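You operate a simulated robot arm through the tools that you are given. There is no shell and no other tool. Be economical: measure what you need, move in short steps, check, and stop when the job is done.

The job below is to be done with a simulated robot arm. You get a single attempt, and the scene is never put back.

Task
Fit the beading machine with the black rack's roller named on its bowl's sticker; set the speed from the plate.
Fine: the old roller goes into the black roller rack; lower the clamp arm and shut the green hood; the machine stays off.
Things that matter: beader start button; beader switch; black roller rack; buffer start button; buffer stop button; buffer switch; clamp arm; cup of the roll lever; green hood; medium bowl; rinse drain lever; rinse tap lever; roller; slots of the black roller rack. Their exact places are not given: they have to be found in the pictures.

The check looks at the end state, three seconds after you hand in, the way a careful person would. Anything else that was tipped, shoved, dropped, spilled or broken makes it a failure.

Robot
A 7-joint arm with a two-finger parallel gripper on a trunk, on a base that drives. Base frame: it is fixed to the floor where the robot stands at the start and does not move with it; the origin is under the middle of the robot, x ahead of it, y to its left, z up; the surface under the hand at the start is at about z = 0.86. Units: m, degrees, N and s.
Its first joint turns from -166.0 to 166.0 degrees. Places, roughly: beader start button [0.5, -0.2, 0.9]; beader switch [0.4, -0.2, 0.7]; black roller rack [0.6, -0.6, 0.9]; buffer start button [0.5, 0.7, 0.9]; buffer stop button [0.5, 0.6, 0.9]; buffer switch [0.4, 0.7, 0.6]; clamp arm [0.8, -0.3, 1.1]; cup of the roll lever [0.8, 0.1, 0.9]; green hood [1, -0.1, 0.9]; rinse drain lever [0.4, 1.7, 0.6]; rinse tap lever [0.4, 1.7, 0.8]; slots of the black roller rack [0.6, -0.6, 0.9]; soap pump [0.5, 1.2, 1]; speed knob [0.4, 0, 0.7]; suction lever [0.5, 0.9, 0.6]; wash drain lever [0.4, 1.4, 0.6]. Payload 4.4 kg.
The TCP is the grasp point between the finger pads, 0.023 m short of the fingertips. In the tool frame z runs along the fingers and y along their closing line. The gripper opens to 0.094 m. The fingers are 0.038 m wide and 0.01 m thick; the gripper's body (0.054 by 0.096 m) begins 0.039 m behind the TCP.
Orientation is told as [roll, pitch, yaw] about the base's x, y, z axes, in that order, counted from this pose: with the fingers straight down and closing along the base's y, the tool's x points along the base's -x, its y along +y and its z along -z.

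Tools
- The arm moves only by the tool send_rows. Its argument "deltas" is a list of rows, each a list of 2 entries, a list of its own where there are three numbers: the shift along the tool's x, y, z in units of 20 mm (1.0 is 20 mm), then the turn, a rotation vector about the tool's x, y, z in units of 6 degrees (1.0 is 6 degrees). In form: [[[dx, dy, dz], [wx, wy, wz]], ...]. A call has 1 to 20 rows; each row shifts and turns the commanded pose from where the row before left it, along the tool's axes as they then stand. "claw" is the opening in per cent of the stroke, from 0 (shut) to 100 (fully open), set as the call begins (left out, the last holds). A call with a number of a shift or a turn outside -1 to 1 is refused whole. Each row takes 0.2 s and may step no farther than 0.05 m and 8.6 degrees from the row before; otherwise, or with a gripper value out of range, the whole call is refused. A pose out of reach is approached as far as the arm can. The call stops where the force on the tool passes 70 N (or 10 N more than at its start, if that is more) or the arm is blocked; 0.2 s more then pass. The fingers move at their own pace (about 0.108 m/s each) and stop on an object; they squeeze with about 28 N. The grip force told is the motor's: it shows also when the fingers shut on nothing. Time passes only in rows, and 0.2 s behind the last, so rows that do not move let the fingers close. It gives the time, the measured TCP pose, the force on the tool (base axes), the opening and the grip force at its end, in the units of the frame above (readings bear some noise), with the torque about the TCP (base axes, N m) and any sound that the robot's microphone picked up.
- Cameras (640 x 400 px; columns grow to the right, rows downward): "scene" is now at [0.1857, 0.227, 1.4663]; the picture's right is [-0.09, -1.00, 0.00], its down [-0.62, 0.06, -0.78] and it looks along [0.78, -0.07, -0.63] (base axes); focal length 214 px, centre (320, 200). "wrist" rides on the gripper at [0.086, 0.016, -0.074] in the tool frame; the picture's right is [-0.18, 0.98, 0.00], its down [-0.58, -0.11, -0.81] and it looks along [-0.79, -0.15, 0.59] (tool axes); focal length 243 px, centre (320, 200).
- camera(camera): a new picture of that camera. No time passes.
- drive_base(legs): drives the robot by 1 to 6 legs, each [ahead, left, turn to the left] in m, m and degrees, along the robot's own axes; the way and the turn of a leg run together, so that a leg with both is an arc; at most 1.5 m and 180 degrees a leg. The arm and the cameras ride along, it lands a little off, and it stops where it bumps. It gives what a move gives.
- head_to(pan, tilt): turns the head with the scene camera to pan (to the left, within 120 degrees either way) and tilt (down, from -29 to 69), counted from straight ahead of the robot. It gives what a move gives.
- locate(camera, pixels): for up to 12 pixels [column, row] of the newest picture of that camera ("zoom" is the newest enlarged one), the place [x, y, z] in the base frame of the surface seen there, good to about 0.002 m. No time passes.
- close_up(camera, box): a new picture of the part [left, top, right, bottom] of that camera's present view, enlarged. No time passes.
- hand_in(): hands the job in; it is judged then, once.

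Work in short steps. Measure before you move; look again where a grasp or a placing could have gone wrong, and mend it. You have 80 turns and 48 pictures in all, those below and enlarged ones among them. Open the gripper and draw the arm clear of the work before you hand the job in, unless the task says otherwise; then end with one line.

The tools are called as name(argument=value, ...) on one line, values as JSON. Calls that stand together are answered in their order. send_rows: Moves the arm, as the interface text tells. Its arguments: {"type":"object","properties":{"deltas":{"type":"array","items":{"type":"array"}},"claw":{"type":"number"}},"required":["deltas"]} The other tools are called the same way: drive_base (legs) drives the base; head_to (pan, tilt) turns the head that bears the scene camera; camera (camera) takes a picture; locate (camera, pixels) gives the place of the surface under pixels of a picture; close_up (camera, box) takes an enlarged picture of a part of a camera's view; hand_in () hands the job in.

At the start:

```text
time_s: 0.0
position: [0.631, -0.0654, 1.4018]
tcp_rot: [0.0, 0.0, 0.0]
contact_force: [0.1, -0.4, 0.3]
wrist_torque: [-0.01, -0.02, -0.02]
opening: 0.094
grip_force: 0.0
robot x, y, heading: [-0.0022, 0.0015, -0.2]
head pan, tilt: [-5.4, 38.8]
```

scene: 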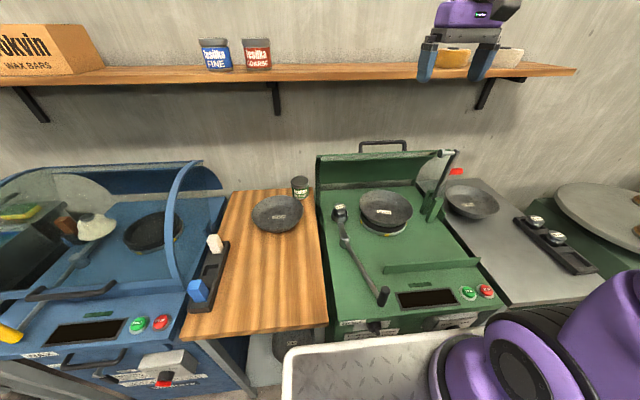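
wrist: 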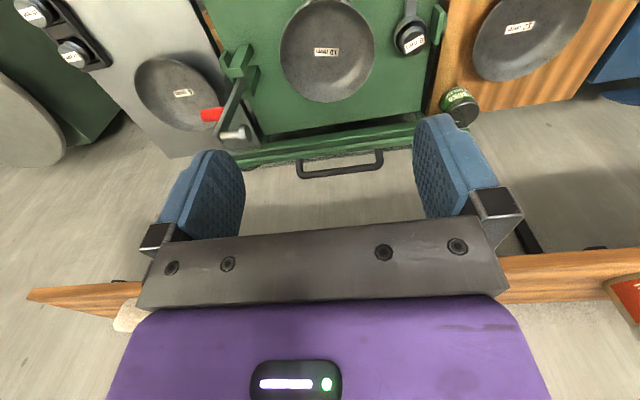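

The green beader sits around (400,240) in the scene picture, with the black rack at (555,245). I take enlarged views of the machine and the rack to read the stickers and rollers.

close_up(camera="scene", box=[300, 130, 500, 255])

close_up(camera="scene", box=[320, 240, 520, 365])

close_up(camera="scene", box=[480, 180, 640, 280])

```text
3.20 times, centred on (400, 192) of scene
```

zoom: 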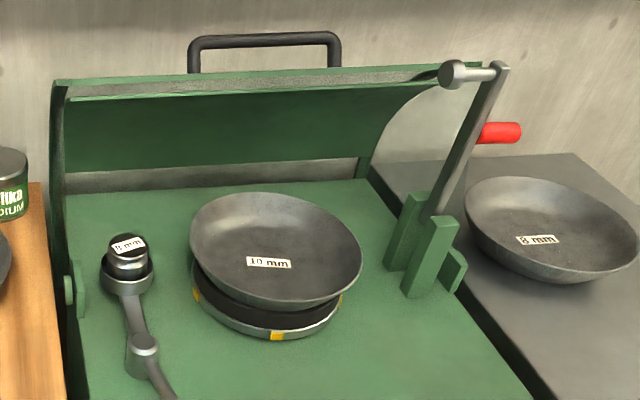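

```text
3.20 times, centred on (420, 302) of scene
```

zoom: 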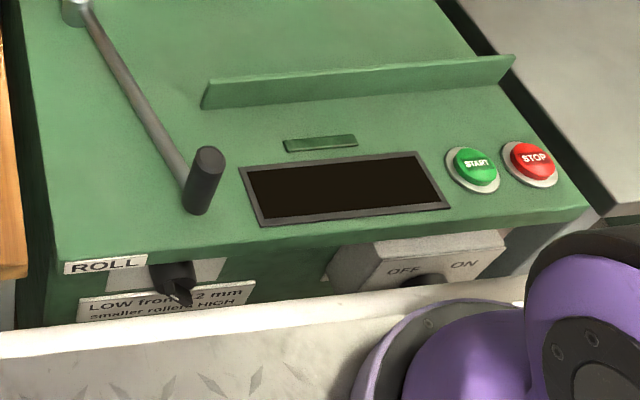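

```text
4.00 times, centred on (560, 230) of scene
```

zoom: 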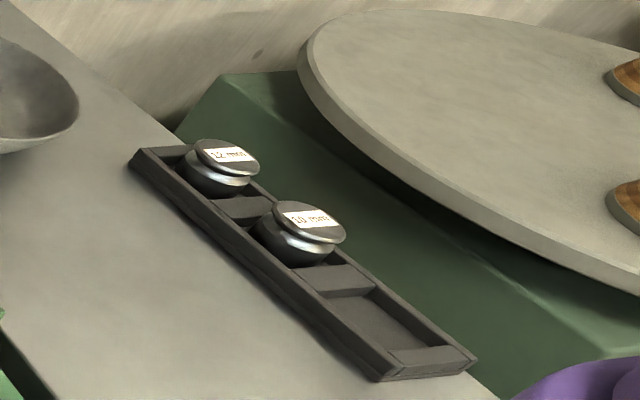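

The machine's bowl reads 10 mm, the mounted roller is 8 mm, and the rack holds 12 mm and 10 mm with its nearest slot free. Now I measure these places.

locate(camera="zoom", pixels=[[226, 154], [310, 217], [222, 168], [300, 238], [365, 315], [240, 210], [335, 280], [425, 355], [330, 307], [410, 308], [376, 375], [472, 362]])

locate(camera="scene", pixels=[[340, 207], [340, 218], [345, 238], [383, 296], [386, 211], [446, 153], [457, 171], [432, 212], [382, 143], [370, 327], [468, 293], [420, 157]])

```text
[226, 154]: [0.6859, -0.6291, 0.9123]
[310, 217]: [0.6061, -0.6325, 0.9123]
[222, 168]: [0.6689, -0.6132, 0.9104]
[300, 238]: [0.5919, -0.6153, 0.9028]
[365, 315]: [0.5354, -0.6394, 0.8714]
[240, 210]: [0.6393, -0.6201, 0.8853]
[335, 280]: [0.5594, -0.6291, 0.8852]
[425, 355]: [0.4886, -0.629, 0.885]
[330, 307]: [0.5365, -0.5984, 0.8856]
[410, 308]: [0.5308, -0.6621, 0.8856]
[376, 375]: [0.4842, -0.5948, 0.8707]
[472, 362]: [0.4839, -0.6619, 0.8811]
```

```text
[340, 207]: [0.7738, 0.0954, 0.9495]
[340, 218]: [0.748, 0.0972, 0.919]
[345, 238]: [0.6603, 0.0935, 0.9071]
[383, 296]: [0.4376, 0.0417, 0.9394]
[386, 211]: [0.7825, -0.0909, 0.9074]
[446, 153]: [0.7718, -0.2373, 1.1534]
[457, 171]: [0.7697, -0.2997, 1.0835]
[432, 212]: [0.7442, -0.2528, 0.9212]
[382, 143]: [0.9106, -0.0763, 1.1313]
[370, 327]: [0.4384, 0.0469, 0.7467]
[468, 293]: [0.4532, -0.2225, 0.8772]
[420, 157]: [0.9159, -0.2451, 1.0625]
```

Next I need the hood sides, clamp bracket and roller edges so the hand has clearance. I measure more points in the same scene picture.

locate(camera="scene", pixels=[[318, 162], [320, 190], [322, 220], [326, 220], [333, 211], [347, 211], [333, 216], [348, 218], [425, 205], [437, 217], [441, 214], [433, 170]])

close_up(camera="scene", box=[314, 195, 362, 225])

```text
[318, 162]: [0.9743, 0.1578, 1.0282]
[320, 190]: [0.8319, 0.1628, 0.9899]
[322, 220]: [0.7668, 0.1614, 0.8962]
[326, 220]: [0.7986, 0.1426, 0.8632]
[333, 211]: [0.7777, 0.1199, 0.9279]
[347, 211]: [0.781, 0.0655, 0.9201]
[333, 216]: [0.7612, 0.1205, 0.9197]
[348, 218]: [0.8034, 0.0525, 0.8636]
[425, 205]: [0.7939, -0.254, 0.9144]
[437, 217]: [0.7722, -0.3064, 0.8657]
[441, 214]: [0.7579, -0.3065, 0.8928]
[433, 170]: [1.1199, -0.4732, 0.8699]
```

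```text
13.33 times, centred on (338, 210) of scene
```

zoom: 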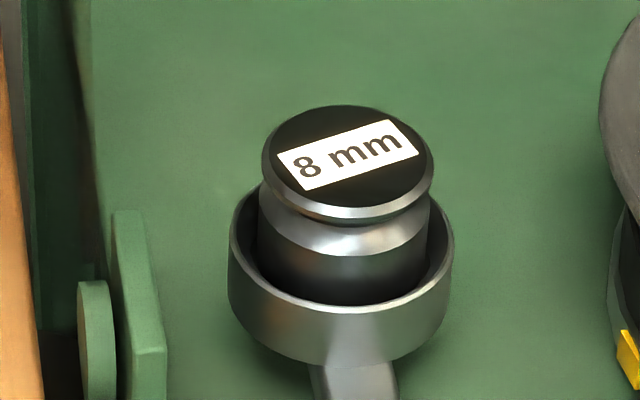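

This zoom shows the roller's cap (263..432) and cup rim (228..453) clearly; I measure them.

locate(camera="zoom", pixels=[[268, 158], [428, 158], [346, 108], [346, 212], [346, 160], [232, 240], [450, 240], [340, 310], [240, 205], [345, 245], [345, 280], [128, 215]])

```text
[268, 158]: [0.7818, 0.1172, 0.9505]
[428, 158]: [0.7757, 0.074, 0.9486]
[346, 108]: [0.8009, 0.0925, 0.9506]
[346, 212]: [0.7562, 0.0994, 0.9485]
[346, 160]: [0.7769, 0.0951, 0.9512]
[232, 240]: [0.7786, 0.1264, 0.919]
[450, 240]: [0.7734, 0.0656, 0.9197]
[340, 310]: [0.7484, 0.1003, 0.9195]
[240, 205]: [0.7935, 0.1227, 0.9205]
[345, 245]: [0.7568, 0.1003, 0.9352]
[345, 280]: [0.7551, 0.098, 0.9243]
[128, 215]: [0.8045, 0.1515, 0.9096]
```

Roller top centre is about (0.778, 0.096, 0.950), diameter 0.045. I move above it with the gripper partly open (hood side at y≈0.15).

send_rows(deltas=[[[-0.408, 0.448, 0.978], [0, 0, 0]], [[-0.408, 0.448, 0.978], [0, 0, 0]], [[-0.408, 0.448, 0.978], [0, 0, 0]], [[-0.408, 0.448, 0.978], [0, 0, 0]], [[-0.408, 0.448, 0.978], [0, 0, 0]], [[-0.408, 0.448, 0.978], [0, 0, 0]], [[-0.408, 0.448, 0.978], [0, 0, 0]], [[-0.408, 0.448, 0.978], [0, 0, 0]], [[-0.408, 0.448, 0.978], [0, 0, 0]], [[-0.408, 0.448, 0.978], [0, 0, 0]], [[-0.408, 0.448, 0.978], [0, 0, 0]], [[-0.408, 0.448, 0.978], [0, 0, 0]], [[-0.408, 0.448, 0.978], [0, 0, 0]], [[-0.408, 0.448, 0.978], [0, 0, 0]], [[-0.408, 0.448, 0.978], [0, 0, 0]], [[-0.408, 0.448, 0.978], [0, 0, 0]], [[-0.408, 0.448, 0.978], [0, 0, 0]], [[-0.408, 0.448, 0.978], [0, 0, 0]], [[0, 0, 0], [0, 0, 0]]], claw=70)

camera(camera="wrist")

camera(camera="scene")

```text
time_s: 4.0
position: [0.7788, 0.0957, 1.0492]
tcp_rot: [-0.1, 0.1, 0.0]
contact_force: [-0.2, 0.9, 0.8]
wrist_torque: [0.02, -0.01, 0.02]
opening: 0.0658
grip_force: 0.1
robot x, y, heading: [0.0011, 0.0017, -0.1]
head pan, tilt: [-5.4, 38.8]
```

```text
41 pictures are left
```

wrist: 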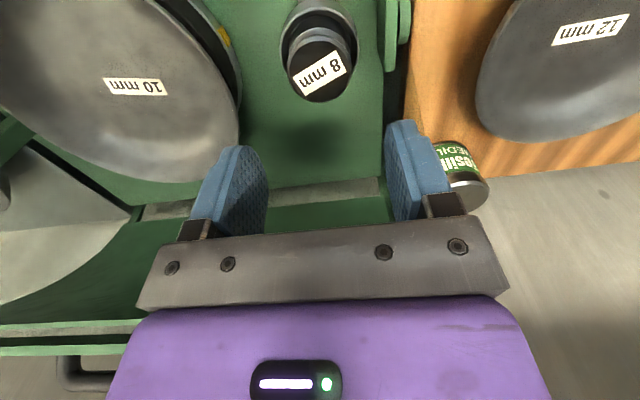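

```text
40 pictures are left
```

scene: 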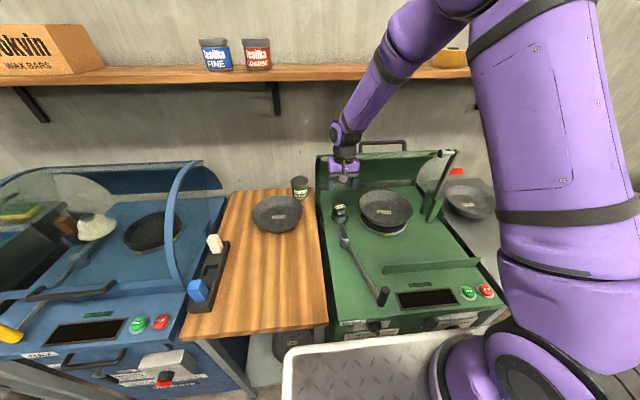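

The wrist picture shows the 8 mm roller at (322,65). I verify its place from this view.

locate(camera="wrist", pixels=[[322, 70], [291, 70], [351, 72], [318, 100], [324, 42], [392, 70], [240, 100]])

```text
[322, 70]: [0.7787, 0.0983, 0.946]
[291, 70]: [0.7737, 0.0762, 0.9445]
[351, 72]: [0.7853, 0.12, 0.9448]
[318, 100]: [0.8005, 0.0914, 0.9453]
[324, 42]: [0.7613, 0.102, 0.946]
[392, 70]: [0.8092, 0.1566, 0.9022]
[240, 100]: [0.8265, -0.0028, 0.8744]
```

The centre agrees at about (0.779, 0.097, 0.948). I descend about 0.102 m, then close.

send_rows(deltas=[[[0, 0.06, 0.85], [0, 0, 0]], [[0, 0, 0.85], [0, 0, 0]], [[0, 0, 0.85], [0, 0, 0]], [[0, 0, 0.85], [0, 0, 0]], [[0, 0, 0.85], [0, 0, 0]], [[0, 0, 0.85], [0, 0, 0]], [[0, 0, 0], [0, 0, 0]]])

send_rows(deltas=[[[0, 0, 0], [0, 0, 0]], [[0, 0, 0], [0, 0, 0]], [[0, 0, 0], [0, 0, 0]], [[0, 0, 0], [0, 0, 0]]], claw=0)

```text
time_s: 5.6
position: [0.7807, 0.0966, 0.9474]
tcp_rot: [0.1, 0.1, -0.1]
contact_force: [-0.4, 0.1, -0.3]
wrist_torque: [-0.02, -0.01, -0.01]
opening: 0.0658
grip_force: 0.1
robot x, y, heading: [-0.002, -0.0005, 0.0]
head pan, tilt: [-5.4, 38.8]
```

```text
time_s: 6.6
position: [0.7806, 0.0961, 0.9477]
tcp_rot: [0.0, 0.0, 0.0]
contact_force: [0.3, -0.8, -0.1]
wrist_torque: [-0.05, -0.08, -0.04]
opening: 0.0474
grip_force: 27.8
robot x, y, heading: [0.0004, 0.0002, -0.2]
head pan, tilt: [-5.4, 38.8]
```

It grips at 0.047 m. I lift straight up 0.2 m and look.

send_rows(deltas=[[[0, 0, -0.5], [0, 0, 0]], [[0, 0, -0.5], [0, 0, 0]], [[0, 0, -1], [0, 0, 0]], [[0, 0, -1], [0, 0, 0]], [[0, 0, -1], [0, 0, 0]], [[0, 0, -1], [0, 0, 0]], [[0, 0, -1], [0, 0, 0]], [[0, 0, -1], [0, 0, 0]], [[0, 0, -1], [0, 0, 0]], [[0, 0, -1], [0, 0, 0]], [[0, 0, -1], [0, 0, 0]]])

camera(camera="wrist")

```text
time_s: 9.0
position: [0.7788, 0.0976, 1.1479]
tcp_rot: [0.0, 0.0, -0.1]
contact_force: [-0.1, 0.7, -4.8]
wrist_torque: [-0.03, -0.01, -0.02]
opening: 0.0476
grip_force: 28.1
robot x, y, heading: [-0.0036, -0.0002, -0.1]
head pan, tilt: [-5.4, 38.8]
```

```text
39 pictures are left
```

wrist: 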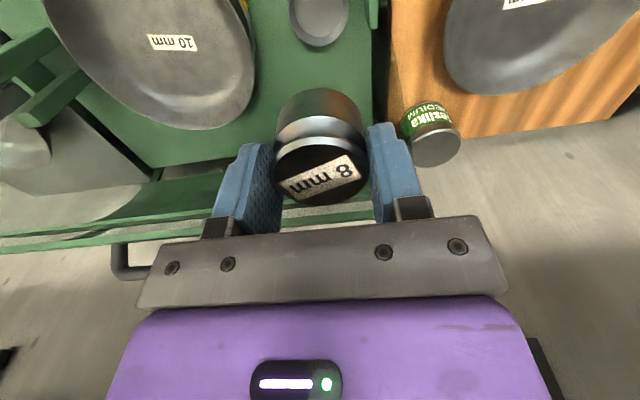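

The 8 mm roller is held cleanly. I measure the empty cup rim at (320,20), then swing to the rack along a path clear of the clamp arm.

locate(camera="wrist", pixels=[[320, 15], [290, 20], [349, 20], [320, 45], [293, 8], [347, 8], [320, 30]])

send_rows(deltas=[[[0.895, -0.985, -0.3], [0, 0, 0]], [[0.895, -0.985, -0.3], [0, 0, 0]], [[0.895, -0.985, -0.3], [0, 0, 0]], [[0.895, -0.985, -0.3], [0, 0, 0]], [[0.895, -0.985, 0], [0, 0, 0]], [[0.895, -0.985, 0], [0, 0, 0]], [[0.895, -0.985, 0], [0, 0, 0]], [[0.895, -0.985, 0], [0, 0, 0]], [[0.895, -0.985, 0], [0, 0, 0]], [[0.895, -0.985, 0], [0, 0, 0]], [[0.15, -0.98, 0], [0, 0, 0]], [[0.15, -0.98, 0], [0, 0, 0]], [[0.15, -0.98, 0], [0, 0, 0]], [[0.15, -0.98, 0], [0, 0, 0]], [[0.15, -0.98, 0], [0, 0, 0]], [[0.15, -0.98, 0], [0, 0, 0]], [[0.15, -0.98, 0], [0, 0, 0]], [[0.15, -0.98, 0], [0, 0, 0]], [[0.15, -0.98, 0], [0, 0, 0]], [[0.15, -0.98, 0], [0, 0, 0]]])

send_rows(deltas=[[[0.15, -0.98, 0], [0, 0, 0]], [[0.15, -0.98, 0], [0, 0, 0]], [[0.15, -0.98, 0], [0, 0, 0]], [[0.15, -0.98, 0], [0, 0, 0]], [[0.15, -0.98, 0], [0, 0, 0]], [[0.15, -0.98, 0], [0, 0, 0]], [[0.15, -0.98, 0], [0, 0, 0]], [[0.15, -0.98, 0], [0, 0, 0]], [[0.15, -0.98, 0], [0, 0, 0]], [[0.15, -0.98, 0], [0, 0, 0]], [[0.15, -0.98, 0], [0, 0, 0]], [[0.15, -0.98, 0], [0, 0, 0]], [[0.15, -0.98, 0], [0, 0, 0]], [[0.15, -0.98, 0], [0, 0, 0]], [[0.15, -0.98, 0], [0, 0, 0]], [[0.15, -0.98, 0], [0, 0, 0]], [[0.15, -0.98, 0], [0, 0, 0]], [[0, 0, 0], [0, 0, 0]]])

head_to(pan=-48, tilt=38)

camera(camera="scene")

camera(camera="wrist")

```text
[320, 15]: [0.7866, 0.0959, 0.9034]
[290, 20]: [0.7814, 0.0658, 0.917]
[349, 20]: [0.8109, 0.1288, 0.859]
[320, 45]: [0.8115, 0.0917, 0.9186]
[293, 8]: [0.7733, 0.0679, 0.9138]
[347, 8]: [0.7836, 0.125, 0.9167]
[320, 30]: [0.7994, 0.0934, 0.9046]
```

```text
time_s: 13.2
position: [0.5699, -0.2957, 1.1715]
tcp_rot: [0.0, 0.1, 0.0]
contact_force: [-0.4, 0.8, -5.5]
wrist_torque: [-0.02, -0.02, 0.02]
opening: 0.0478
grip_force: 27.8
robot x, y, heading: [-0.0031, 0.0009, 0.1]
head pan, tilt: [-5.4, 38.8]
```

```text
time_s: 17.0
position: [0.5187, -0.6296, 1.1718]
tcp_rot: [0.0, 0.1, 0.0]
contact_force: [-0.4, 0.9, -5.4]
wrist_torque: [-0.03, 0.0, -0.02]
opening: 0.0473
grip_force: 28.3
robot x, y, heading: [0.0028, -0.0007, -0.2]
head pan, tilt: [-5.4, 38.8]
```

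```text
time_s: 18.1
position: [0.5189, -0.6297, 1.1717]
tcp_rot: [0.0, 0.0, 0.0]
contact_force: [0.0, -0.1, -5.1]
wrist_torque: [-0.01, -0.02, 0.0]
opening: 0.0474
grip_force: 27.8
robot x, y, heading: [0.0015, 0.0008, -0.1]
head pan, tilt: [-48.0, 38.0]
```

```text
38 pictures are left
```

scene: 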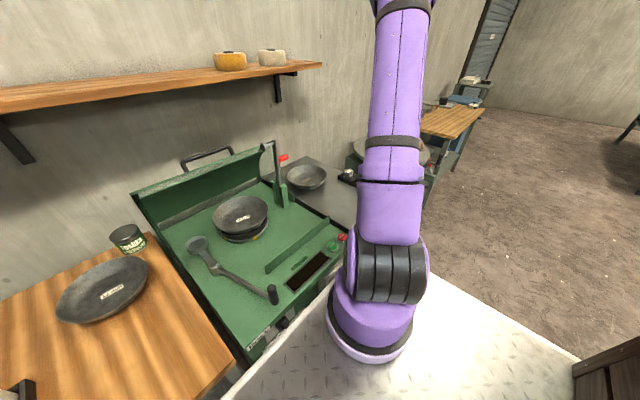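

```text
37 pictures are left
```

wrist: 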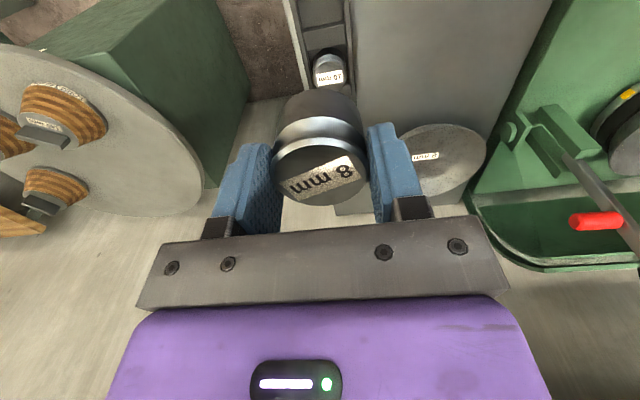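

The slot is visible at the top of the wrist picture around (322,12). I zoom there to measure the free slot's walls.

close_up(camera="wrist", box=[272, 0, 368, 60])

locate(camera="zoom", pixels=[[200, 60], [500, 60], [340, 60], [340, 150], [340, 200], [330, 260], [200, 160], [520, 160], [340, 20], [380, 440]])

```text
6.67 times, centred on (320, 30) of wrist
```

zoom: 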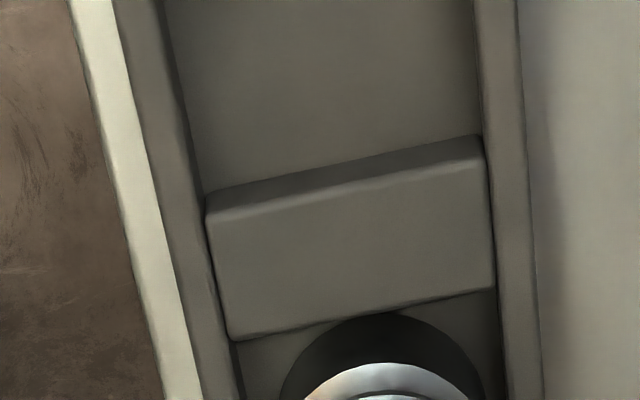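

```text
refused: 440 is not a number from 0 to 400
```

I measure the divider's edges and the slot's side walls in this zoom.

locate(camera="zoom", pixels=[[204, 195], [478, 140], [229, 336], [492, 288], [175, 60], [475, 60], [150, 60], [500, 60], [330, 40], [340, 168], [340, 315], [215, 205]])

```text
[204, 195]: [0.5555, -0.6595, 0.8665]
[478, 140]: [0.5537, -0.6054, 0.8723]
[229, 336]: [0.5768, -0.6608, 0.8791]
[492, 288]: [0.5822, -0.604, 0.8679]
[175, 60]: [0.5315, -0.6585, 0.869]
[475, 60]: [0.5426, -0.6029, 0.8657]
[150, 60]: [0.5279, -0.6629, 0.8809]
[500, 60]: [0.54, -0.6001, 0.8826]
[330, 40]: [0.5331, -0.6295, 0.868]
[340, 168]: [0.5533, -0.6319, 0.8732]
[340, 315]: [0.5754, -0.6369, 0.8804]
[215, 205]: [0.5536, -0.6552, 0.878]
```

Slot 3 spans x≈0.499..0.555, y≈-0.659..-0.603, centre (0.526, -0.631). I align and descend to just above, then slowly down.

send_rows(deltas=[[[-0.35, -0.06, 0], [0, 0, 0]], [[0, 0, 1], [0, 0, 0]], [[0, 0, 1], [0, 0, 0]], [[0, 0, 1], [0, 0, 0]], [[0, 0, 1], [0, 0, 0]], [[0, 0, 1], [0, 0, 0]], [[0, 0, 1], [0, 0, 0]], [[0, 0, 1], [0, 0, 0]], [[0, 0, 1], [0, 0, 0]], [[0, 0, 1], [0, 0, 0]], [[0, 0, 1], [0, 0, 0]], [[0, 0, 0], [0, 0, 0]]])

close_up(camera="wrist", box=[200, 0, 440, 150])

```text
time_s: 20.7
position: [0.5251, -0.6306, 0.9722]
tcp_rot: [-0.1, 0.0, -0.1]
contact_force: [-0.5, -0.6, -5.0]
wrist_torque: [0.02, -0.04, 0.0]
opening: 0.0471
grip_force: 27.7
robot x, y, heading: [-0.002, 0.0019, -0.1]
head pan, tilt: [-48.0, 38.0]
```

```text
2.67 times, centred on (320, 75) of wrist
```

zoom: 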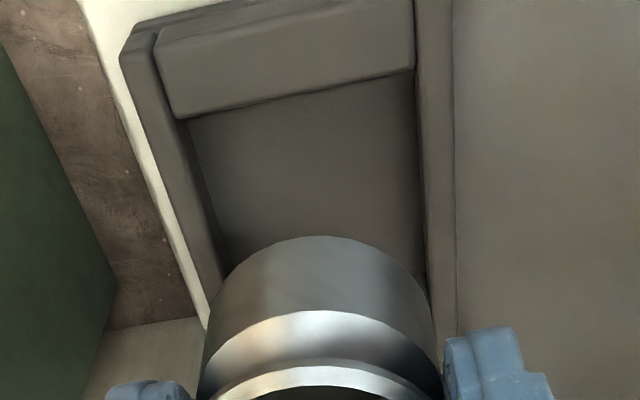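

Aligned with the slot. I descend the last 0.06 m in small rows.

send_rows(deltas=[[[0, 0, 0.6], [0, 0, 0]], [[0, 0, 0.6], [0, 0, 0]], [[0, 0, 0.6], [0, 0, 0]], [[0, 0, 0.4], [0, 0, 0]], [[0, 0, 0.3], [0, 0, 0]], [[0, 0, 0.2], [0, 0, 0]], [[0, 0, 0.2], [0, 0, 0]], [[0, 0, 0.12], [0, 0, 0]], [[0, 0, 0], [0, 0, 0]]])

```text
time_s: 22.7
position: [0.5261, -0.6297, 0.9121]
tcp_rot: [0.0, 0.0, 0.0]
contact_force: [-0.7, 0.1, -5.7]
wrist_torque: [0.0, -0.01, -0.04]
opening: 0.0475
grip_force: 28.0
robot x, y, heading: [-0.0001, -0.0026, 0.2]
head pan, tilt: [-48.0, 38.0]
```

Force still shows the full weight, so it has not touched; I lower a little more in 1 mm steps.

send_rows(deltas=[[[0, 0, 0.06], [0, 0, 0]], [[0, 0, 0.06], [0, 0, 0]], [[0, 0, 0], [0, 0, 0]]])

```text
time_s: 23.5
position: [0.5247, -0.6295, 0.9113]
tcp_rot: [-0.1, 0.1, -0.1]
contact_force: [-1.6, 3.5, 17.6]
wrist_torque: [0.41, 0.23, 0.02]
opening: 0.0477
grip_force: 28.4
robot x, y, heading: [0.0034, 0.0039, -0.3]
head pan, tilt: [-48.0, 38.0]
```

It now bears on the slot floor. I open the fingers and rise.

send_rows(deltas=[[[0, 0, 0], [0, 0, 0]], [[0, 0, 0], [0, 0, 0]], [[0, 0, -0.5], [0, 0, 0]], [[0, 0, -0.5], [0, 0, 0]], [[0, 0, -1], [0, 0, 0]], [[0, 0, -1], [0, 0, 0]], [[0, 0, -1], [0, 0, 0]], [[0, 0, -1], [0, 0, 0]], [[0, 0, 0], [0, 0, 0]]], claw=70)

camera(camera="wrist")

```text
time_s: 25.5
position: [0.5265, -0.6302, 1.0102]
tcp_rot: [0.0, 0.0, 0.0]
contact_force: [0.5, -0.1, 0.5]
wrist_torque: [0.01, 0.05, -0.01]
opening: 0.0658
grip_force: 0.1
robot x, y, heading: [0.0011, -0.0021, 0.1]
head pan, tilt: [-48.0, 38.0]
```

```text
34 pictures are left
```

wrist: 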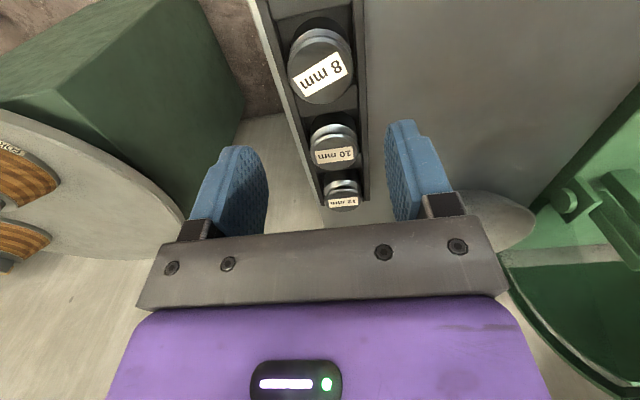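

The 8 mm roller sits in slot 3. I measure the 10 mm roller at (335,150).

close_up(camera="wrist", box=[272, 80, 400, 160])

locate(camera="wrist", pixels=[[334, 150], [311, 150], [357, 150], [335, 167], [321, 66], [322, 100]])

```text
5.00 times, centred on (336, 120) of wrist
```

zoom: 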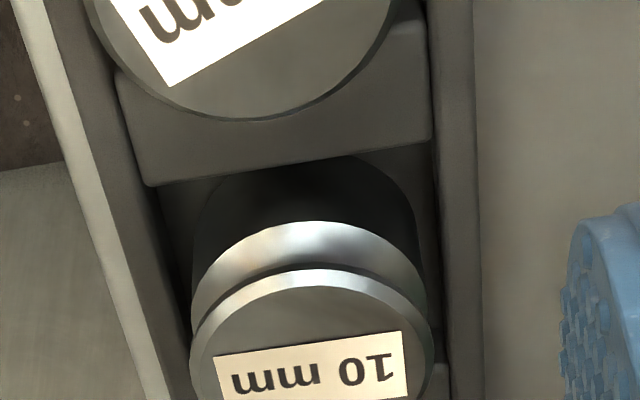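

```text
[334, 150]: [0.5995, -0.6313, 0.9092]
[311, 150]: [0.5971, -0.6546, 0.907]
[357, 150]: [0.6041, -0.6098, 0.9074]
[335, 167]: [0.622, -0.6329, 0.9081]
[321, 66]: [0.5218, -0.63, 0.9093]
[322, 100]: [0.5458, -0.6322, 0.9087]
```

10 mm roller centre ≈ (0.604, -0.632), top 0.910. I move over it, descend and grip.

send_rows(deltas=[[[-0.97, -0.02, 0], [0, 0, 0]], [[-0.97, -0.02, 0], [0, 0, 0]], [[-0.97, -0.02, 0], [0, 0, 0]], [[-0.97, -0.02, 0], [0, 0, 0]], [[0, 0, 1], [0, 0, 0]], [[0, 0, 1], [0, 0, 0]], [[0, 0, 1], [0, 0, 0]], [[0, 0, 1], [0, 0, 0]], [[0, 0, 0.6], [0, 0, 0]], [[0, 0, 0.4], [0, 0, 0]], [[0, 0, 0], [0, 0, 0]]])

send_rows(deltas=[[[0, 0, 0], [0, 0, 0]], [[0, 0, 0], [0, 0, 0]], [[0, 0, 0], [0, 0, 0]], [[0, 0, 0], [0, 0, 0]]], claw=0)

```text
time_s: 27.9
position: [0.6034, -0.6335, 0.9098]
tcp_rot: [0.0, 0.0, 0.0]
contact_force: [-0.4, -0.6, 0.5]
wrist_torque: [0.0, 0.0, -0.01]
opening: 0.0659
grip_force: 0.0
robot x, y, heading: [0.0003, 0.0013, 0.3]
head pan, tilt: [-48.0, 38.0]
```

```text
time_s: 28.9
position: [0.6045, -0.6331, 0.9103]
tcp_rot: [0.0, 0.0, 0.1]
contact_force: [0.7, 2.0, 0.2]
wrist_torque: [0.01, -0.01, 0.04]
opening: 0.0476
grip_force: 27.4
robot x, y, heading: [0.0011, 0.0026, -0.3]
head pan, tilt: [-48.0, 38.0]
```

Gripped. I lift 0.26 m and look to confirm the label and pose.

send_rows(deltas=[[[0, 0, -0.5], [0, 0, 0]], [[0, 0, -0.5], [0, 0, 0]], [[0, 0, -1], [0, 0, 0]], [[0, 0, -1], [0, 0, 0]], [[0, 0, -1], [0, 0, 0]], [[0, 0, -1], [0, 0, 0]], [[0, 0, -1], [0, 0, 0]], [[0, 0, -1], [0, 0, 0]], [[0, 0, -1], [0, 0, 0]], [[0, 0, -1], [0, 0, 0]], [[0, 0, -1], [0, 0, 0]], [[0, 0, -1], [0, 0, 0]], [[0, 0, -1], [0, 0, 0]], [[0, 0, -1], [0, 0, 0]]])

camera(camera="wrist")

```text
time_s: 31.9
position: [0.604, -0.6327, 1.1688]
tcp_rot: [-0.1, -0.1, 0.0]
contact_force: [-0.5, -0.4, -4.7]
wrist_torque: [0.01, -0.03, -0.03]
opening: 0.0478
grip_force: 28.1
robot x, y, heading: [-0.0002, 0.0004, 0.0]
head pan, tilt: [-48.0, 38.0]
```

```text
32 pictures are left
```

wrist: 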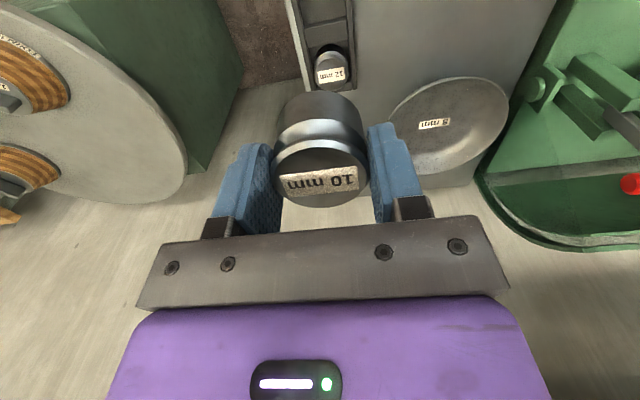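

The 10 mm roller is held well. I swing back along the same route to above the cup.

send_rows(deltas=[[[0, 1, 0], [0, 0, 0]], [[0, 1, 0], [0, 0, 0]], [[0, 1, 0], [0, 0, 0]], [[0, 1, 0], [0, 0, 0]], [[0, 1, 0], [0, 0, 0]], [[0, 1, 0], [0, 0, 0]], [[0, 1, 0], [0, 0, 0]], [[0, 1, 0], [0, 0, 0]], [[0, 1, 0], [0, 0, 0]], [[0, 1, 0], [0, 0, 0]], [[0, 1, 0], [0, 0, 0]], [[0, 1, 0], [0, 0, 0]], [[0, 1, 0], [0, 0, 0]], [[0, 1, 0], [0, 0, 0]], [[0, 1, 0], [0, 0, 0]], [[0, 1, 0], [0, 0, 0]], [[0, 1, 0], [0, 0, 0]], [[0, 1, 0], [0, 0, 0]], [[0, 1, 0], [0, 0, 0]], [[0, 1, 0], [0, 0, 0]]])

send_rows(deltas=[[[0, 0.93, 0], [0, 0, 0]], [[0, 0.93, 0], [0, 0, 0]], [[0, 0.93, 0], [0, 0, 0]], [[0, 0.93, 0], [0, 0, 0]], [[0, 0.93, 0], [0, 0, 0]], [[0, 0.93, 0], [0, 0, 0]], [[0, 0.93, 0], [0, 0, 0]], [[-0.88, 0.99, 0], [0, 0, 0]], [[-0.88, 0.99, 0], [0, 0, 0]], [[-0.88, 0.99, 0], [0, 0, 0]], [[-0.88, 0.99, 0], [0, 0, 0]], [[-0.88, 0.99, 0], [0, 0, 0]], [[-0.88, 0.99, 0], [0, 0, 0]], [[-0.88, 0.99, 0], [0, 0, 0]], [[-0.88, 0.99, 0], [0, 0, 0]], [[-0.88, 0.99, 0], [0, 0, 0]], [[-0.88, 0.99, 0], [0, 0, 0]], [[0, 0, 0], [0, 0, 0]]])

head_to(pan=-5, tilt=38)

```text
time_s: 36.1
position: [0.6031, -0.2355, 1.1698]
tcp_rot: [0.0, -0.1, 0.0]
contact_force: [0.4, -1.0, -5.1]
wrist_torque: [0.01, 0.0, 0.0]
opening: 0.0477
grip_force: 28.0
robot x, y, heading: [0.0002, 0.001, 0.4]
head pan, tilt: [-48.0, 38.0]
```

```text
time_s: 39.9
position: [0.7794, 0.0962, 1.1712]
tcp_rot: [0.0, 0.0, 0.0]
contact_force: [-1.0, -0.8, -5.1]
wrist_torque: [0.04, -0.04, 0.02]
opening: 0.0477
grip_force: 28.2
robot x, y, heading: [0.0028, -0.0021, -0.0]
head pan, tilt: [-48.0, 38.0]
```

```text
time_s: 41.0
position: [0.78, 0.0952, 1.1699]
tcp_rot: [0.0, 0.0, 0.0]
contact_force: [-0.7, -0.5, -3.6]
wrist_torque: [0.01, 0.03, 0.03]
opening: 0.0475
grip_force: 28.0
robot x, y, heading: [-0.0001, 0.0018, -0.1]
head pan, tilt: [-5.0, 38.0]
```

Above the cup. I descend to about z 0.962 (just above the rim) and look from the scene camera.

send_rows(deltas=[[[0, 0.05, 1], [0, 0, 0]], [[0, 0, 1], [0, 0, 0]], [[0, 0, 1], [0, 0, 0]], [[0, 0, 1], [0, 0, 0]], [[0, 0, 1], [0, 0, 0]], [[0, 0, 1], [0, 0, 0]], [[0, 0, 1], [0, 0, 0]], [[0, 0, 1], [0, 0, 0]], [[0, 0, 1], [0, 0, 0]], [[0, 0, 0.9], [0, 0, 0]], [[0, 0, 0], [0, 0, 0]]])

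close_up(camera="scene", box=[300, 180, 380, 230])

close_up(camera="wrist", box=[200, 0, 440, 150])

```text
time_s: 43.4
position: [0.7803, 0.0971, 0.9708]
tcp_rot: [0.0, 0.0, 0.0]
contact_force: [-0.3, 0.1, -4.5]
wrist_torque: [0.04, -0.01, 0.0]
opening: 0.0476
grip_force: 27.9
robot x, y, heading: [-0.0036, 0.0025, 0.0]
head pan, tilt: [-5.0, 38.0]
```

```text
8.00 times, centred on (340, 205) of scene
```

zoom: 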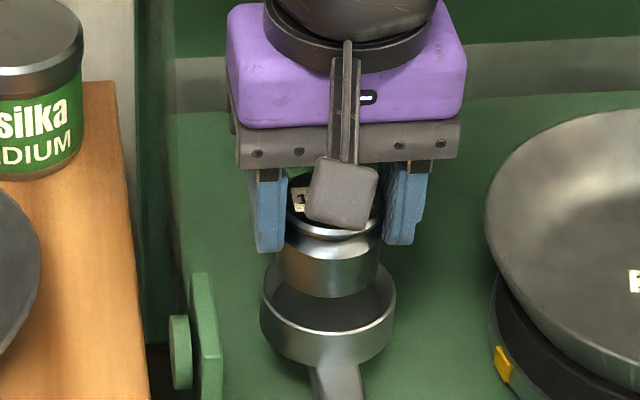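

```text
2.67 times, centred on (320, 75) of wrist
```

zoom: 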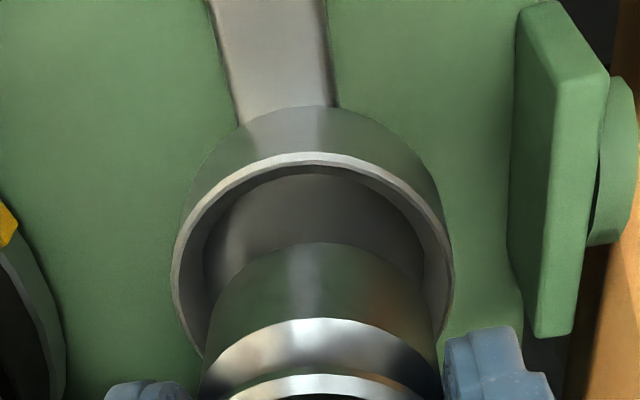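

The roller bottom lines up with the cup in both views. I lower it gently to about z 0.949.

send_rows(deltas=[[[0, 0, 0.3], [0, 0, 0]], [[0, 0, 0.3], [0, 0, 0]], [[0, 0, 0.2], [0, 0, 0]], [[0, 0, 0.2], [0, 0, 0]], [[0, 0, 0.1], [0, 0, 0]], [[0, 0, 0], [0, 0, 0]]])

```text
time_s: 44.8
position: [0.7798, 0.0967, 0.9486]
tcp_rot: [0.0, -0.1, 0.0]
contact_force: [0.3, 0.1, -5.3]
wrist_torque: [-0.01, -0.01, 0.01]
opening: 0.0474
grip_force: 27.9
robot x, y, heading: [0.0021, -0.0008, 0.0]
head pan, tilt: [-5.0, 38.0]
```

Not yet touching; I lower in 1 mm steps.

send_rows(deltas=[[[0, 0, 0.05], [0, 0, 0]], [[0, 0, 0.05], [0, 0, 0]], [[0, 0, 0], [0, 0, 0]]])

```text
time_s: 45.6
position: [0.7797, 0.0972, 0.9468]
tcp_rot: [0.1, 0.0, 0.0]
contact_force: [0.9, -0.7, -5.6]
wrist_torque: [-0.01, -0.02, -0.01]
opening: 0.0476
grip_force: 27.6
robot x, y, heading: [-0.002, 0.0027, -0.1]
head pan, tilt: [-5.0, 38.0]
```

send_rows(deltas=[[[0, 0, 0.05], [0, 0, 0]], [[0, 0, 0.04], [0, 0, 0]], [[0, 0, 0], [0, 0, 0]]])

```text
time_s: 46.4
position: [0.7809, 0.0967, 0.947]
tcp_rot: [0.0, -0.1, 0.0]
contact_force: [-1.2, 0.6, 19.7]
wrist_torque: [-0.28, 0.36, 0.01]
opening: 0.0473
grip_force: 28.0
robot x, y, heading: [0.0002, -0.0016, 0.0]
head pan, tilt: [-5.0, 38.0]
```

It bears on the cup floor at the expected height. I release, rise, and look from above.

send_rows(deltas=[[[0, 0, 0], [0, 0, 0]], [[0, 0, 0], [0, 0, 0]], [[0, 0, -0.5], [0, 0, 0]], [[0, 0, -0.5], [0, 0, 0]], [[0, 0, -1], [0, 0, 0]], [[0, 0, -1], [0, 0, 0]], [[0, 0, -1], [0, 0, 0]], [[0, 0, -1], [0, 0, 0]], [[0, 0, -1], [0, 0, 0]], [[0, 0, -1], [0, 0, 0]], [[0, 0, -1], [0, 0, 0]], [[0, 0, -1], [0, 0, 0]], [[0, 0, -1], [0, 0, 0]], [[0, 0, -1], [0, 0, 0]], [[0, 0, -1], [0, 0, 0]], [[0, 0, -1], [0, 0, 0]], [[0, 0, 0], [0, 0, 0]]], claw=70)

camera(camera="wrist")

close_up(camera="scene", box=[390, 125, 486, 225])

```text
time_s: 50.0
position: [0.7802, 0.0966, 1.2062]
tcp_rot: [0.0, 0.0, 0.0]
contact_force: [0.2, 0.2, 0.2]
wrist_torque: [0.0, -0.03, 0.03]
opening: 0.0658
grip_force: 0.1
robot x, y, heading: [-0.0018, -0.0004, 0.0]
head pan, tilt: [-5.0, 38.0]
```

```text
29 pictures are left
```

wrist: 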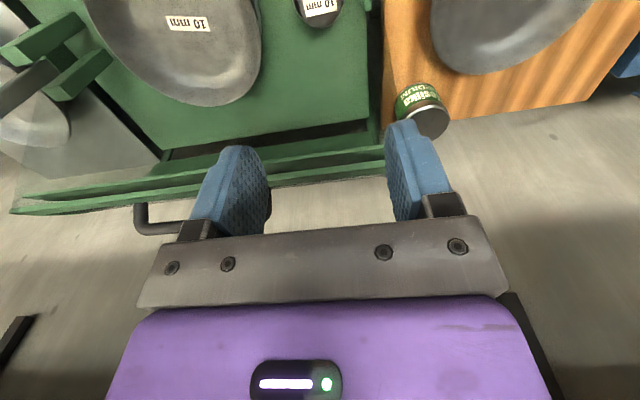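

```text
4.00 times, centred on (438, 175) of scene
```

zoom: 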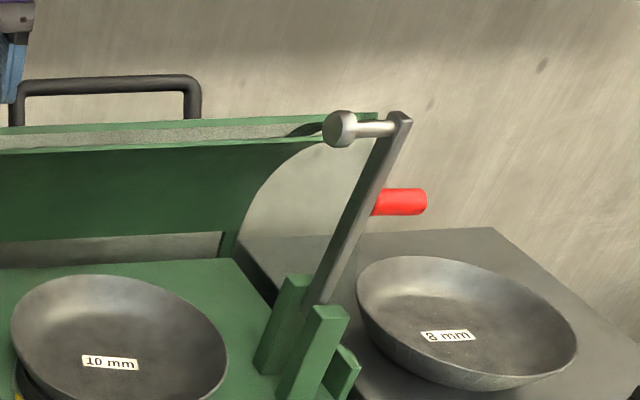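

The roller is seated. Now I measure the clamp arm's foot (340,130), tip (400,120), red grip (375..425,200) and the two posts.

locate(camera="zoom", pixels=[[340, 130], [400, 118], [380, 200], [400, 200], [422, 200], [345, 230], [318, 300], [285, 320], [318, 340], [350, 365], [20, 110], [190, 100]])

```text
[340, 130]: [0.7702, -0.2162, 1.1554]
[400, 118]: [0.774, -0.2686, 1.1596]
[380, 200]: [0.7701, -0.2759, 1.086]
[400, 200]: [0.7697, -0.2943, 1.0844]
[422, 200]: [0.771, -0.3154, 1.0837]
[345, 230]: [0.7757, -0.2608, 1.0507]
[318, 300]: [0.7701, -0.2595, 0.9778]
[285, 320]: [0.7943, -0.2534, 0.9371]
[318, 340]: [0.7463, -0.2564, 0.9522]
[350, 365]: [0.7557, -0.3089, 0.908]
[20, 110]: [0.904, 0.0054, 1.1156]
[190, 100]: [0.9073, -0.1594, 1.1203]
```

The clamp arm stands upright between posts (pivot about y −0.265, z 0.94), its foot pointing +y, so it swings toward +y over the bowl. I close the fingers, go up over it and come down behind it at y≈−0.345.

send_rows(deltas=[[[0, 0, -1], [0, 0, 0]], [[0, 0, -1], [0, 0, 0]], [[0, 0, -1], [0, 0, 0]], [[0, 0, -1], [0, 0, 0]], [[0, -0.96, 0], [0, 0, 0]], [[0, -0.96, 0], [0, 0, 0]], [[0, -0.96, 0], [0, 0, 0]], [[0, -0.96, 0], [0, 0, 0]], [[0, -0.96, 0], [0, 0, 0]], [[0, -0.96, 0], [0, 0, 0]], [[0, -0.96, 0], [0, 0, 0]], [[0, -0.96, 0], [0, 0, 0]], [[0, -0.96, 0], [0, 0, 0]], [[0, -0.96, 0], [0, 0, 0]], [[0, -0.96, 0], [0, 0, 0]], [[0, -0.96, 0], [0, 0, 0]], [[0, -0.96, 0], [0, 0, 0]], [[0, -0.96, 0], [0, 0, 0]]], claw=0)

send_rows(deltas=[[[0, -0.96, 0], [0, 0, 0]], [[0, -0.96, 0], [0, 0, 0]], [[0, -0.96, 0], [0, 0, 0]], [[0, -0.96, 0], [0, 0, 0]], [[0, -0.96, 0], [0, 0, 0]], [[0, -0.96, 0], [0, 0, 0]], [[0, -0.96, 0], [0, 0, 0]], [[0, -0.96, 0], [0, 0, 0]], [[0, -0.96, 0], [0, 0, 0]], [[0, 0, 0.98], [0, 0, 0]], [[0, 0, 0.98], [0, 0, 0]], [[0, 0, 0.98], [0, 0, 0]], [[0, 0, 0.98], [0, 0, 0]], [[0, 0, 0.98], [0, 0, 0]], [[0, 0, 0.98], [0, 0, 0]], [[0, 0, 0.98], [0, 0, 0]], [[0, 0, 0], [0, 0, 0]]])

head_to(pan=-8, tilt=38)

camera(camera="scene")

```text
time_s: 53.8
position: [0.7804, -0.1722, 1.2861]
tcp_rot: [-0.1, 0.0, 0.0]
contact_force: [0.3, -0.5, 0.3]
wrist_torque: [-0.05, 0.02, -0.01]
opening: 0.0001
grip_force: 27.9
robot x, y, heading: [0.0004, 0.0013, 0.1]
head pan, tilt: [-5.0, 38.0]
```

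```text
time_s: 57.4
position: [0.7796, -0.344, 1.148]
tcp_rot: [0.0, 0.0, -0.1]
contact_force: [0.5, 1.2, -0.8]
wrist_torque: [0.0, -0.01, 0.04]
opening: 0.0001
grip_force: 28.3
robot x, y, heading: [-0.0021, -0.0007, -0.2]
head pan, tilt: [-5.0, 38.0]
```

```text
time_s: 58.0
position: [0.78, -0.3452, 1.1483]
tcp_rot: [-0.1, 0.0, 0.0]
contact_force: [0.3, -0.8, -0.8]
wrist_torque: [0.0, -0.01, 0.02]
opening: 0.0003
grip_force: 28.2
robot x, y, heading: [-0.0019, -0.0001, -0.2]
head pan, tilt: [-8.0, 38.0]
```

```text
27 pictures are left
```

scene: 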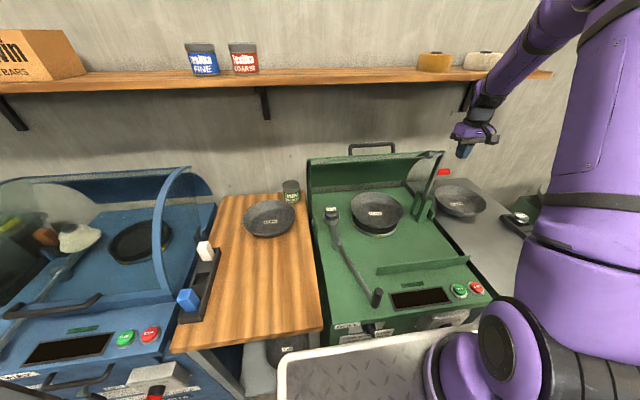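

The closed fingers stand behind the arm tip, above the red grip. I push toward +y through about 30° of the swing.

send_rows(deltas=[[[0, 0.97, 0], [0, 0, 0]], [[0, 0.97, 0], [0, 0, 0]], [[0, 0.97, 0], [0, 0, 0]], [[0, 0.92, 0.1], [0, 0, 0]], [[0, 0.92, 0.14], [0, 0, 0]], [[0, 0.92, 0.18], [0, 0, 0]], [[0, 0.92, 0.22], [0, 0, 0]], [[0, 0.92, 0.26], [0, 0, 0]], [[0, 0, 0], [0, 0, 0]]])

close_up(camera="scene", box=[370, 110, 530, 230])

```text
time_s: 60.0
position: [0.7792, -0.1933, 1.1303]
tcp_rot: [0.0, 0.0, 0.0]
contact_force: [-0.3, -2.1, 0.0]
wrist_torque: [-0.01, 0.0, 0.01]
opening: 0.0
grip_force: 27.5
robot x, y, heading: [-0.0009, -0.002, -0.0]
head pan, tilt: [-8.0, 38.0]
```

```text
3.33 times, centred on (450, 170) of scene
```

zoom: 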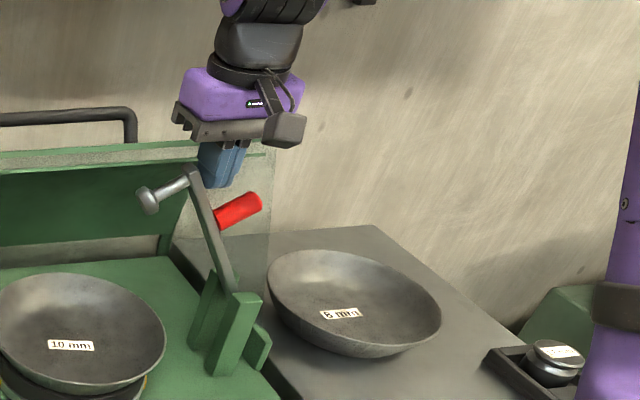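

The arm follows the push smoothly (2 N). I continue along the arc to about 80°.

send_rows(deltas=[[[0, 0.92, 0.67], [0, 0, 0]], [[0, 0.92, 0.67], [0, 0, 0]], [[0, 0.79, 0.9], [0, 0, 0]], [[0, 0.79, 0.9], [0, 0, 0]], [[0, 0.5, 0.92], [0, 0, 0]], [[0, 0.42, 0.95], [0, 0, 0]], [[0, 0.3, 0.95], [0, 0, 0]], [[0, 0, 0], [0, 0, 0]]])

close_up(camera="scene", box=[330, 130, 490, 250])

```text
time_s: 61.8
position: [0.7806, -0.1008, 1.0111]
tcp_rot: [0.0, 0.0, 0.0]
contact_force: [-0.3, -0.4, 0.4]
wrist_torque: [-0.01, 0.01, -0.01]
opening: 0.0
grip_force: 28.2
robot x, y, heading: [0.0031, 0.0018, 0.1]
head pan, tilt: [-8.0, 38.0]
```

```text
3.33 times, centred on (410, 190) of scene
```

zoom: 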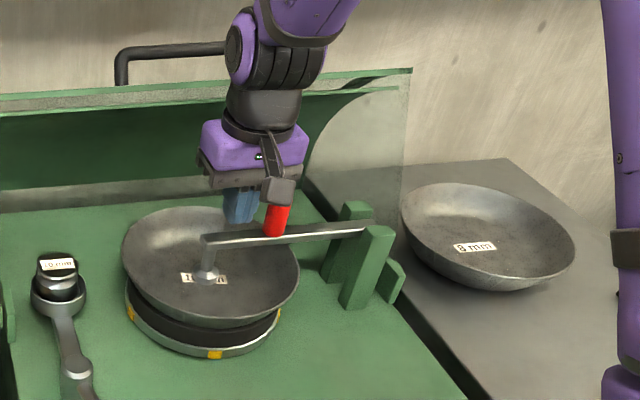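

The clamp foot appears on the bowl, fingers just above. I lower gently to find contact and make sure it is fully down.

send_rows(deltas=[[[0, 0, 0.4], [0, 0, 0]], [[0, 0, 0.4], [0, 0, 0]], [[0, 0, 0.2], [0, 0, 0]], [[0, 0, 0], [0, 0, 0]]])

locate(camera="zoom", pixels=[[207, 278], [207, 240], [270, 240], [320, 232], [365, 225], [275, 212], [215, 290]])

```text
time_s: 62.8
position: [0.7802, -0.101, 0.9912]
tcp_rot: [0.0, 0.0, 0.0]
contact_force: [-0.1, 0.6, 0.0]
wrist_torque: [0.01, 0.0, 0.02]
opening: 0.0
grip_force: 27.9
robot x, y, heading: [0.0029, -0.001, 0.2]
head pan, tilt: [-8.0, 38.0]
```

```text
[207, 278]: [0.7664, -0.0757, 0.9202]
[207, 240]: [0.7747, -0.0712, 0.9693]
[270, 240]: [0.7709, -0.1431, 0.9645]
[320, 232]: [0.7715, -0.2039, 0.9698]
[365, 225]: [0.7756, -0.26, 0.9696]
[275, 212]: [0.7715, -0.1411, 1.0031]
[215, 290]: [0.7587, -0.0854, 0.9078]
```

The arm is level (z≈0.97 from pivot to tip). One slight press confirms it, then I rise clear.

send_rows(deltas=[[[0, 0, 0.1], [0, 0, 0]], [[0, 0, 0.1], [0, 0, 0]], [[0, 0, 0], [0, 0, 0]]])

```text
time_s: 63.6
position: [0.7804, -0.1015, 0.9888]
tcp_rot: [0.0, -0.2, 0.0]
contact_force: [-3.2, -1.6, 30.9]
wrist_torque: [-0.08, 0.38, 0.09]
opening: 0.0
grip_force: 28.9
robot x, y, heading: [-0.0005, -0.0039, 0.1]
head pan, tilt: [-8.0, 38.0]
```

Firm contact: the clamp is down. I rise straight up, turning the hand 90° at the top so its fingers close along x for the hood handle, then look.

send_rows(deltas=[[[0, 0, -1], [0, 0, 0]], [[0, 0, -1], [0, 0, 0]], [[0, 0, -1], [0, 0, 0]], [[0, 0, -1], [0, 0, 0]], [[0, 0, -1], [0, 0, 0]], [[0, 0, -1], [0, 0, 0]], [[0, 0, -1], [0, 0, 0]], [[0, 0, -1], [0, 0, 0]], [[0, 0, -1], [0, 0, 0]], [[0, 0, -1], [0, 0, 0]], [[0, 0, -1], [0, 0, 0]], [[0, 0, -1], [0, 0, 0]], [[0, 0, -1], [0, 0, 0]], [[0, 0, -1], [0, 0, 0]], [[0, 0, 0], [0, 0, 0]]])

send_rows(deltas=[[[0, 0, 0], [0, 0, 1]], [[0, 0, 0], [0, 0, 1]], [[0, 0, 0], [0, 0, 1]], [[0, 0, 0], [0, 0, 1]], [[0, 0, 0], [0, 0, 1]], [[0, 0, 0], [0, 0, 1]], [[0, 0, 0], [0, 0, 1]], [[0, 0, 0], [0, 0, 1]], [[0, 0, 0], [0, 0, 1]], [[0, 0, 0], [0, 0, 1]], [[0, 0, 0], [0, 0, 1]], [[0, 0, 0], [0, 0, 1]], [[0, 0, 0], [0, 0, 1]], [[0, 0, 0], [0, 0, 1]], [[0, 0, 0], [0, 0, 1]], [[0, 0, 0], [0, 0, 0]]], claw=50)

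camera(camera="scene")

close_up(camera="scene", box=[290, 125, 480, 245])

```text
time_s: 66.8
position: [0.7787, -0.1023, 1.2673]
tcp_rot: [0.1, 0.0, 0.0]
contact_force: [0.7, 0.0, 0.3]
wrist_torque: [0.01, 0.02, -0.02]
opening: 0.0001
grip_force: 27.5
robot x, y, heading: [-0.0016, -0.0027, 0.1]
head pan, tilt: [-8.0, 38.0]
```

```text
time_s: 70.2
position: [0.7794, -0.1015, 1.2666]
tcp_rot: [-0.1, 0.0, -90.0]
contact_force: [0.0, 0.2, -0.4]
wrist_torque: [-0.01, -0.03, 0.02]
opening: 0.047
grip_force: 0.1
robot x, y, heading: [-0.0018, -0.0038, 0.2]
head pan, tilt: [-8.0, 38.0]
```

```text
24 pictures are left
```

scene: 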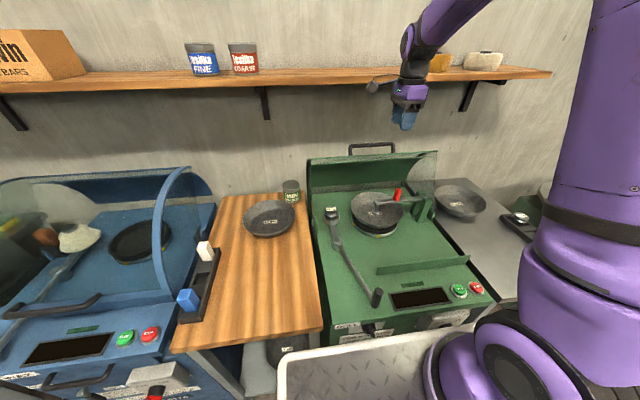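

```text
3.33 times, centred on (385, 185) of scene
```

zoom: 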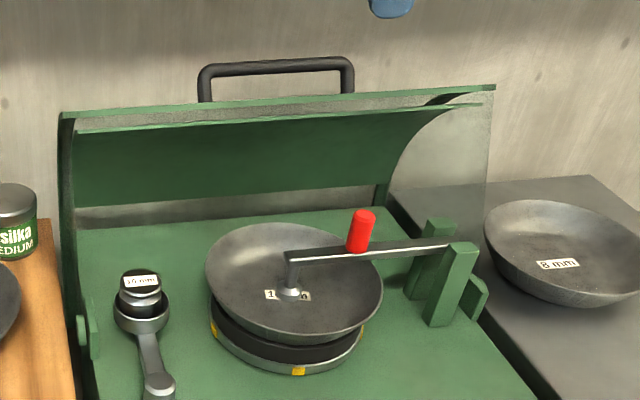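

I measure the green handle bar, hood edges, hinge, the front lip, and for comparison the blue machine's hood handle.

locate(camera="zoom", pixels=[[275, 68], [208, 85], [347, 85], [204, 100], [348, 95], [280, 98], [280, 125], [280, 170], [280, 192], [480, 300], [81, 330], [62, 120]])

locate(camera="scene", pixels=[[425, 264], [380, 268], [465, 258], [50, 308], [90, 300], [165, 260], [180, 180], [397, 192], [100, 168]])

```text
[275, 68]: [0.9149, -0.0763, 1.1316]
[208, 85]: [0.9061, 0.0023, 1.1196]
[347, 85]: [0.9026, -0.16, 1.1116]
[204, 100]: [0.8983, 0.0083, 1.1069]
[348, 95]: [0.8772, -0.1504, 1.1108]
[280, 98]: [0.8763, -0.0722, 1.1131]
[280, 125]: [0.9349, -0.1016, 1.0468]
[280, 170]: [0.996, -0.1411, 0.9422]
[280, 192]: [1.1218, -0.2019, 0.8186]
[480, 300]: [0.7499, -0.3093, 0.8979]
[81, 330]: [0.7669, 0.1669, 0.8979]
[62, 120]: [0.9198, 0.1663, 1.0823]
```

```text
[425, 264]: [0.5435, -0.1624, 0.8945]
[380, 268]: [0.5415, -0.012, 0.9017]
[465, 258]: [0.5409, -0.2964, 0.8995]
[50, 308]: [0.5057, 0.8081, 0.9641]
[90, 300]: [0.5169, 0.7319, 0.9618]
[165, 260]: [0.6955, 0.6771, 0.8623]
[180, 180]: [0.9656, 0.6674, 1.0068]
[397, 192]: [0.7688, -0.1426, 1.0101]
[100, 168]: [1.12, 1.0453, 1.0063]
```

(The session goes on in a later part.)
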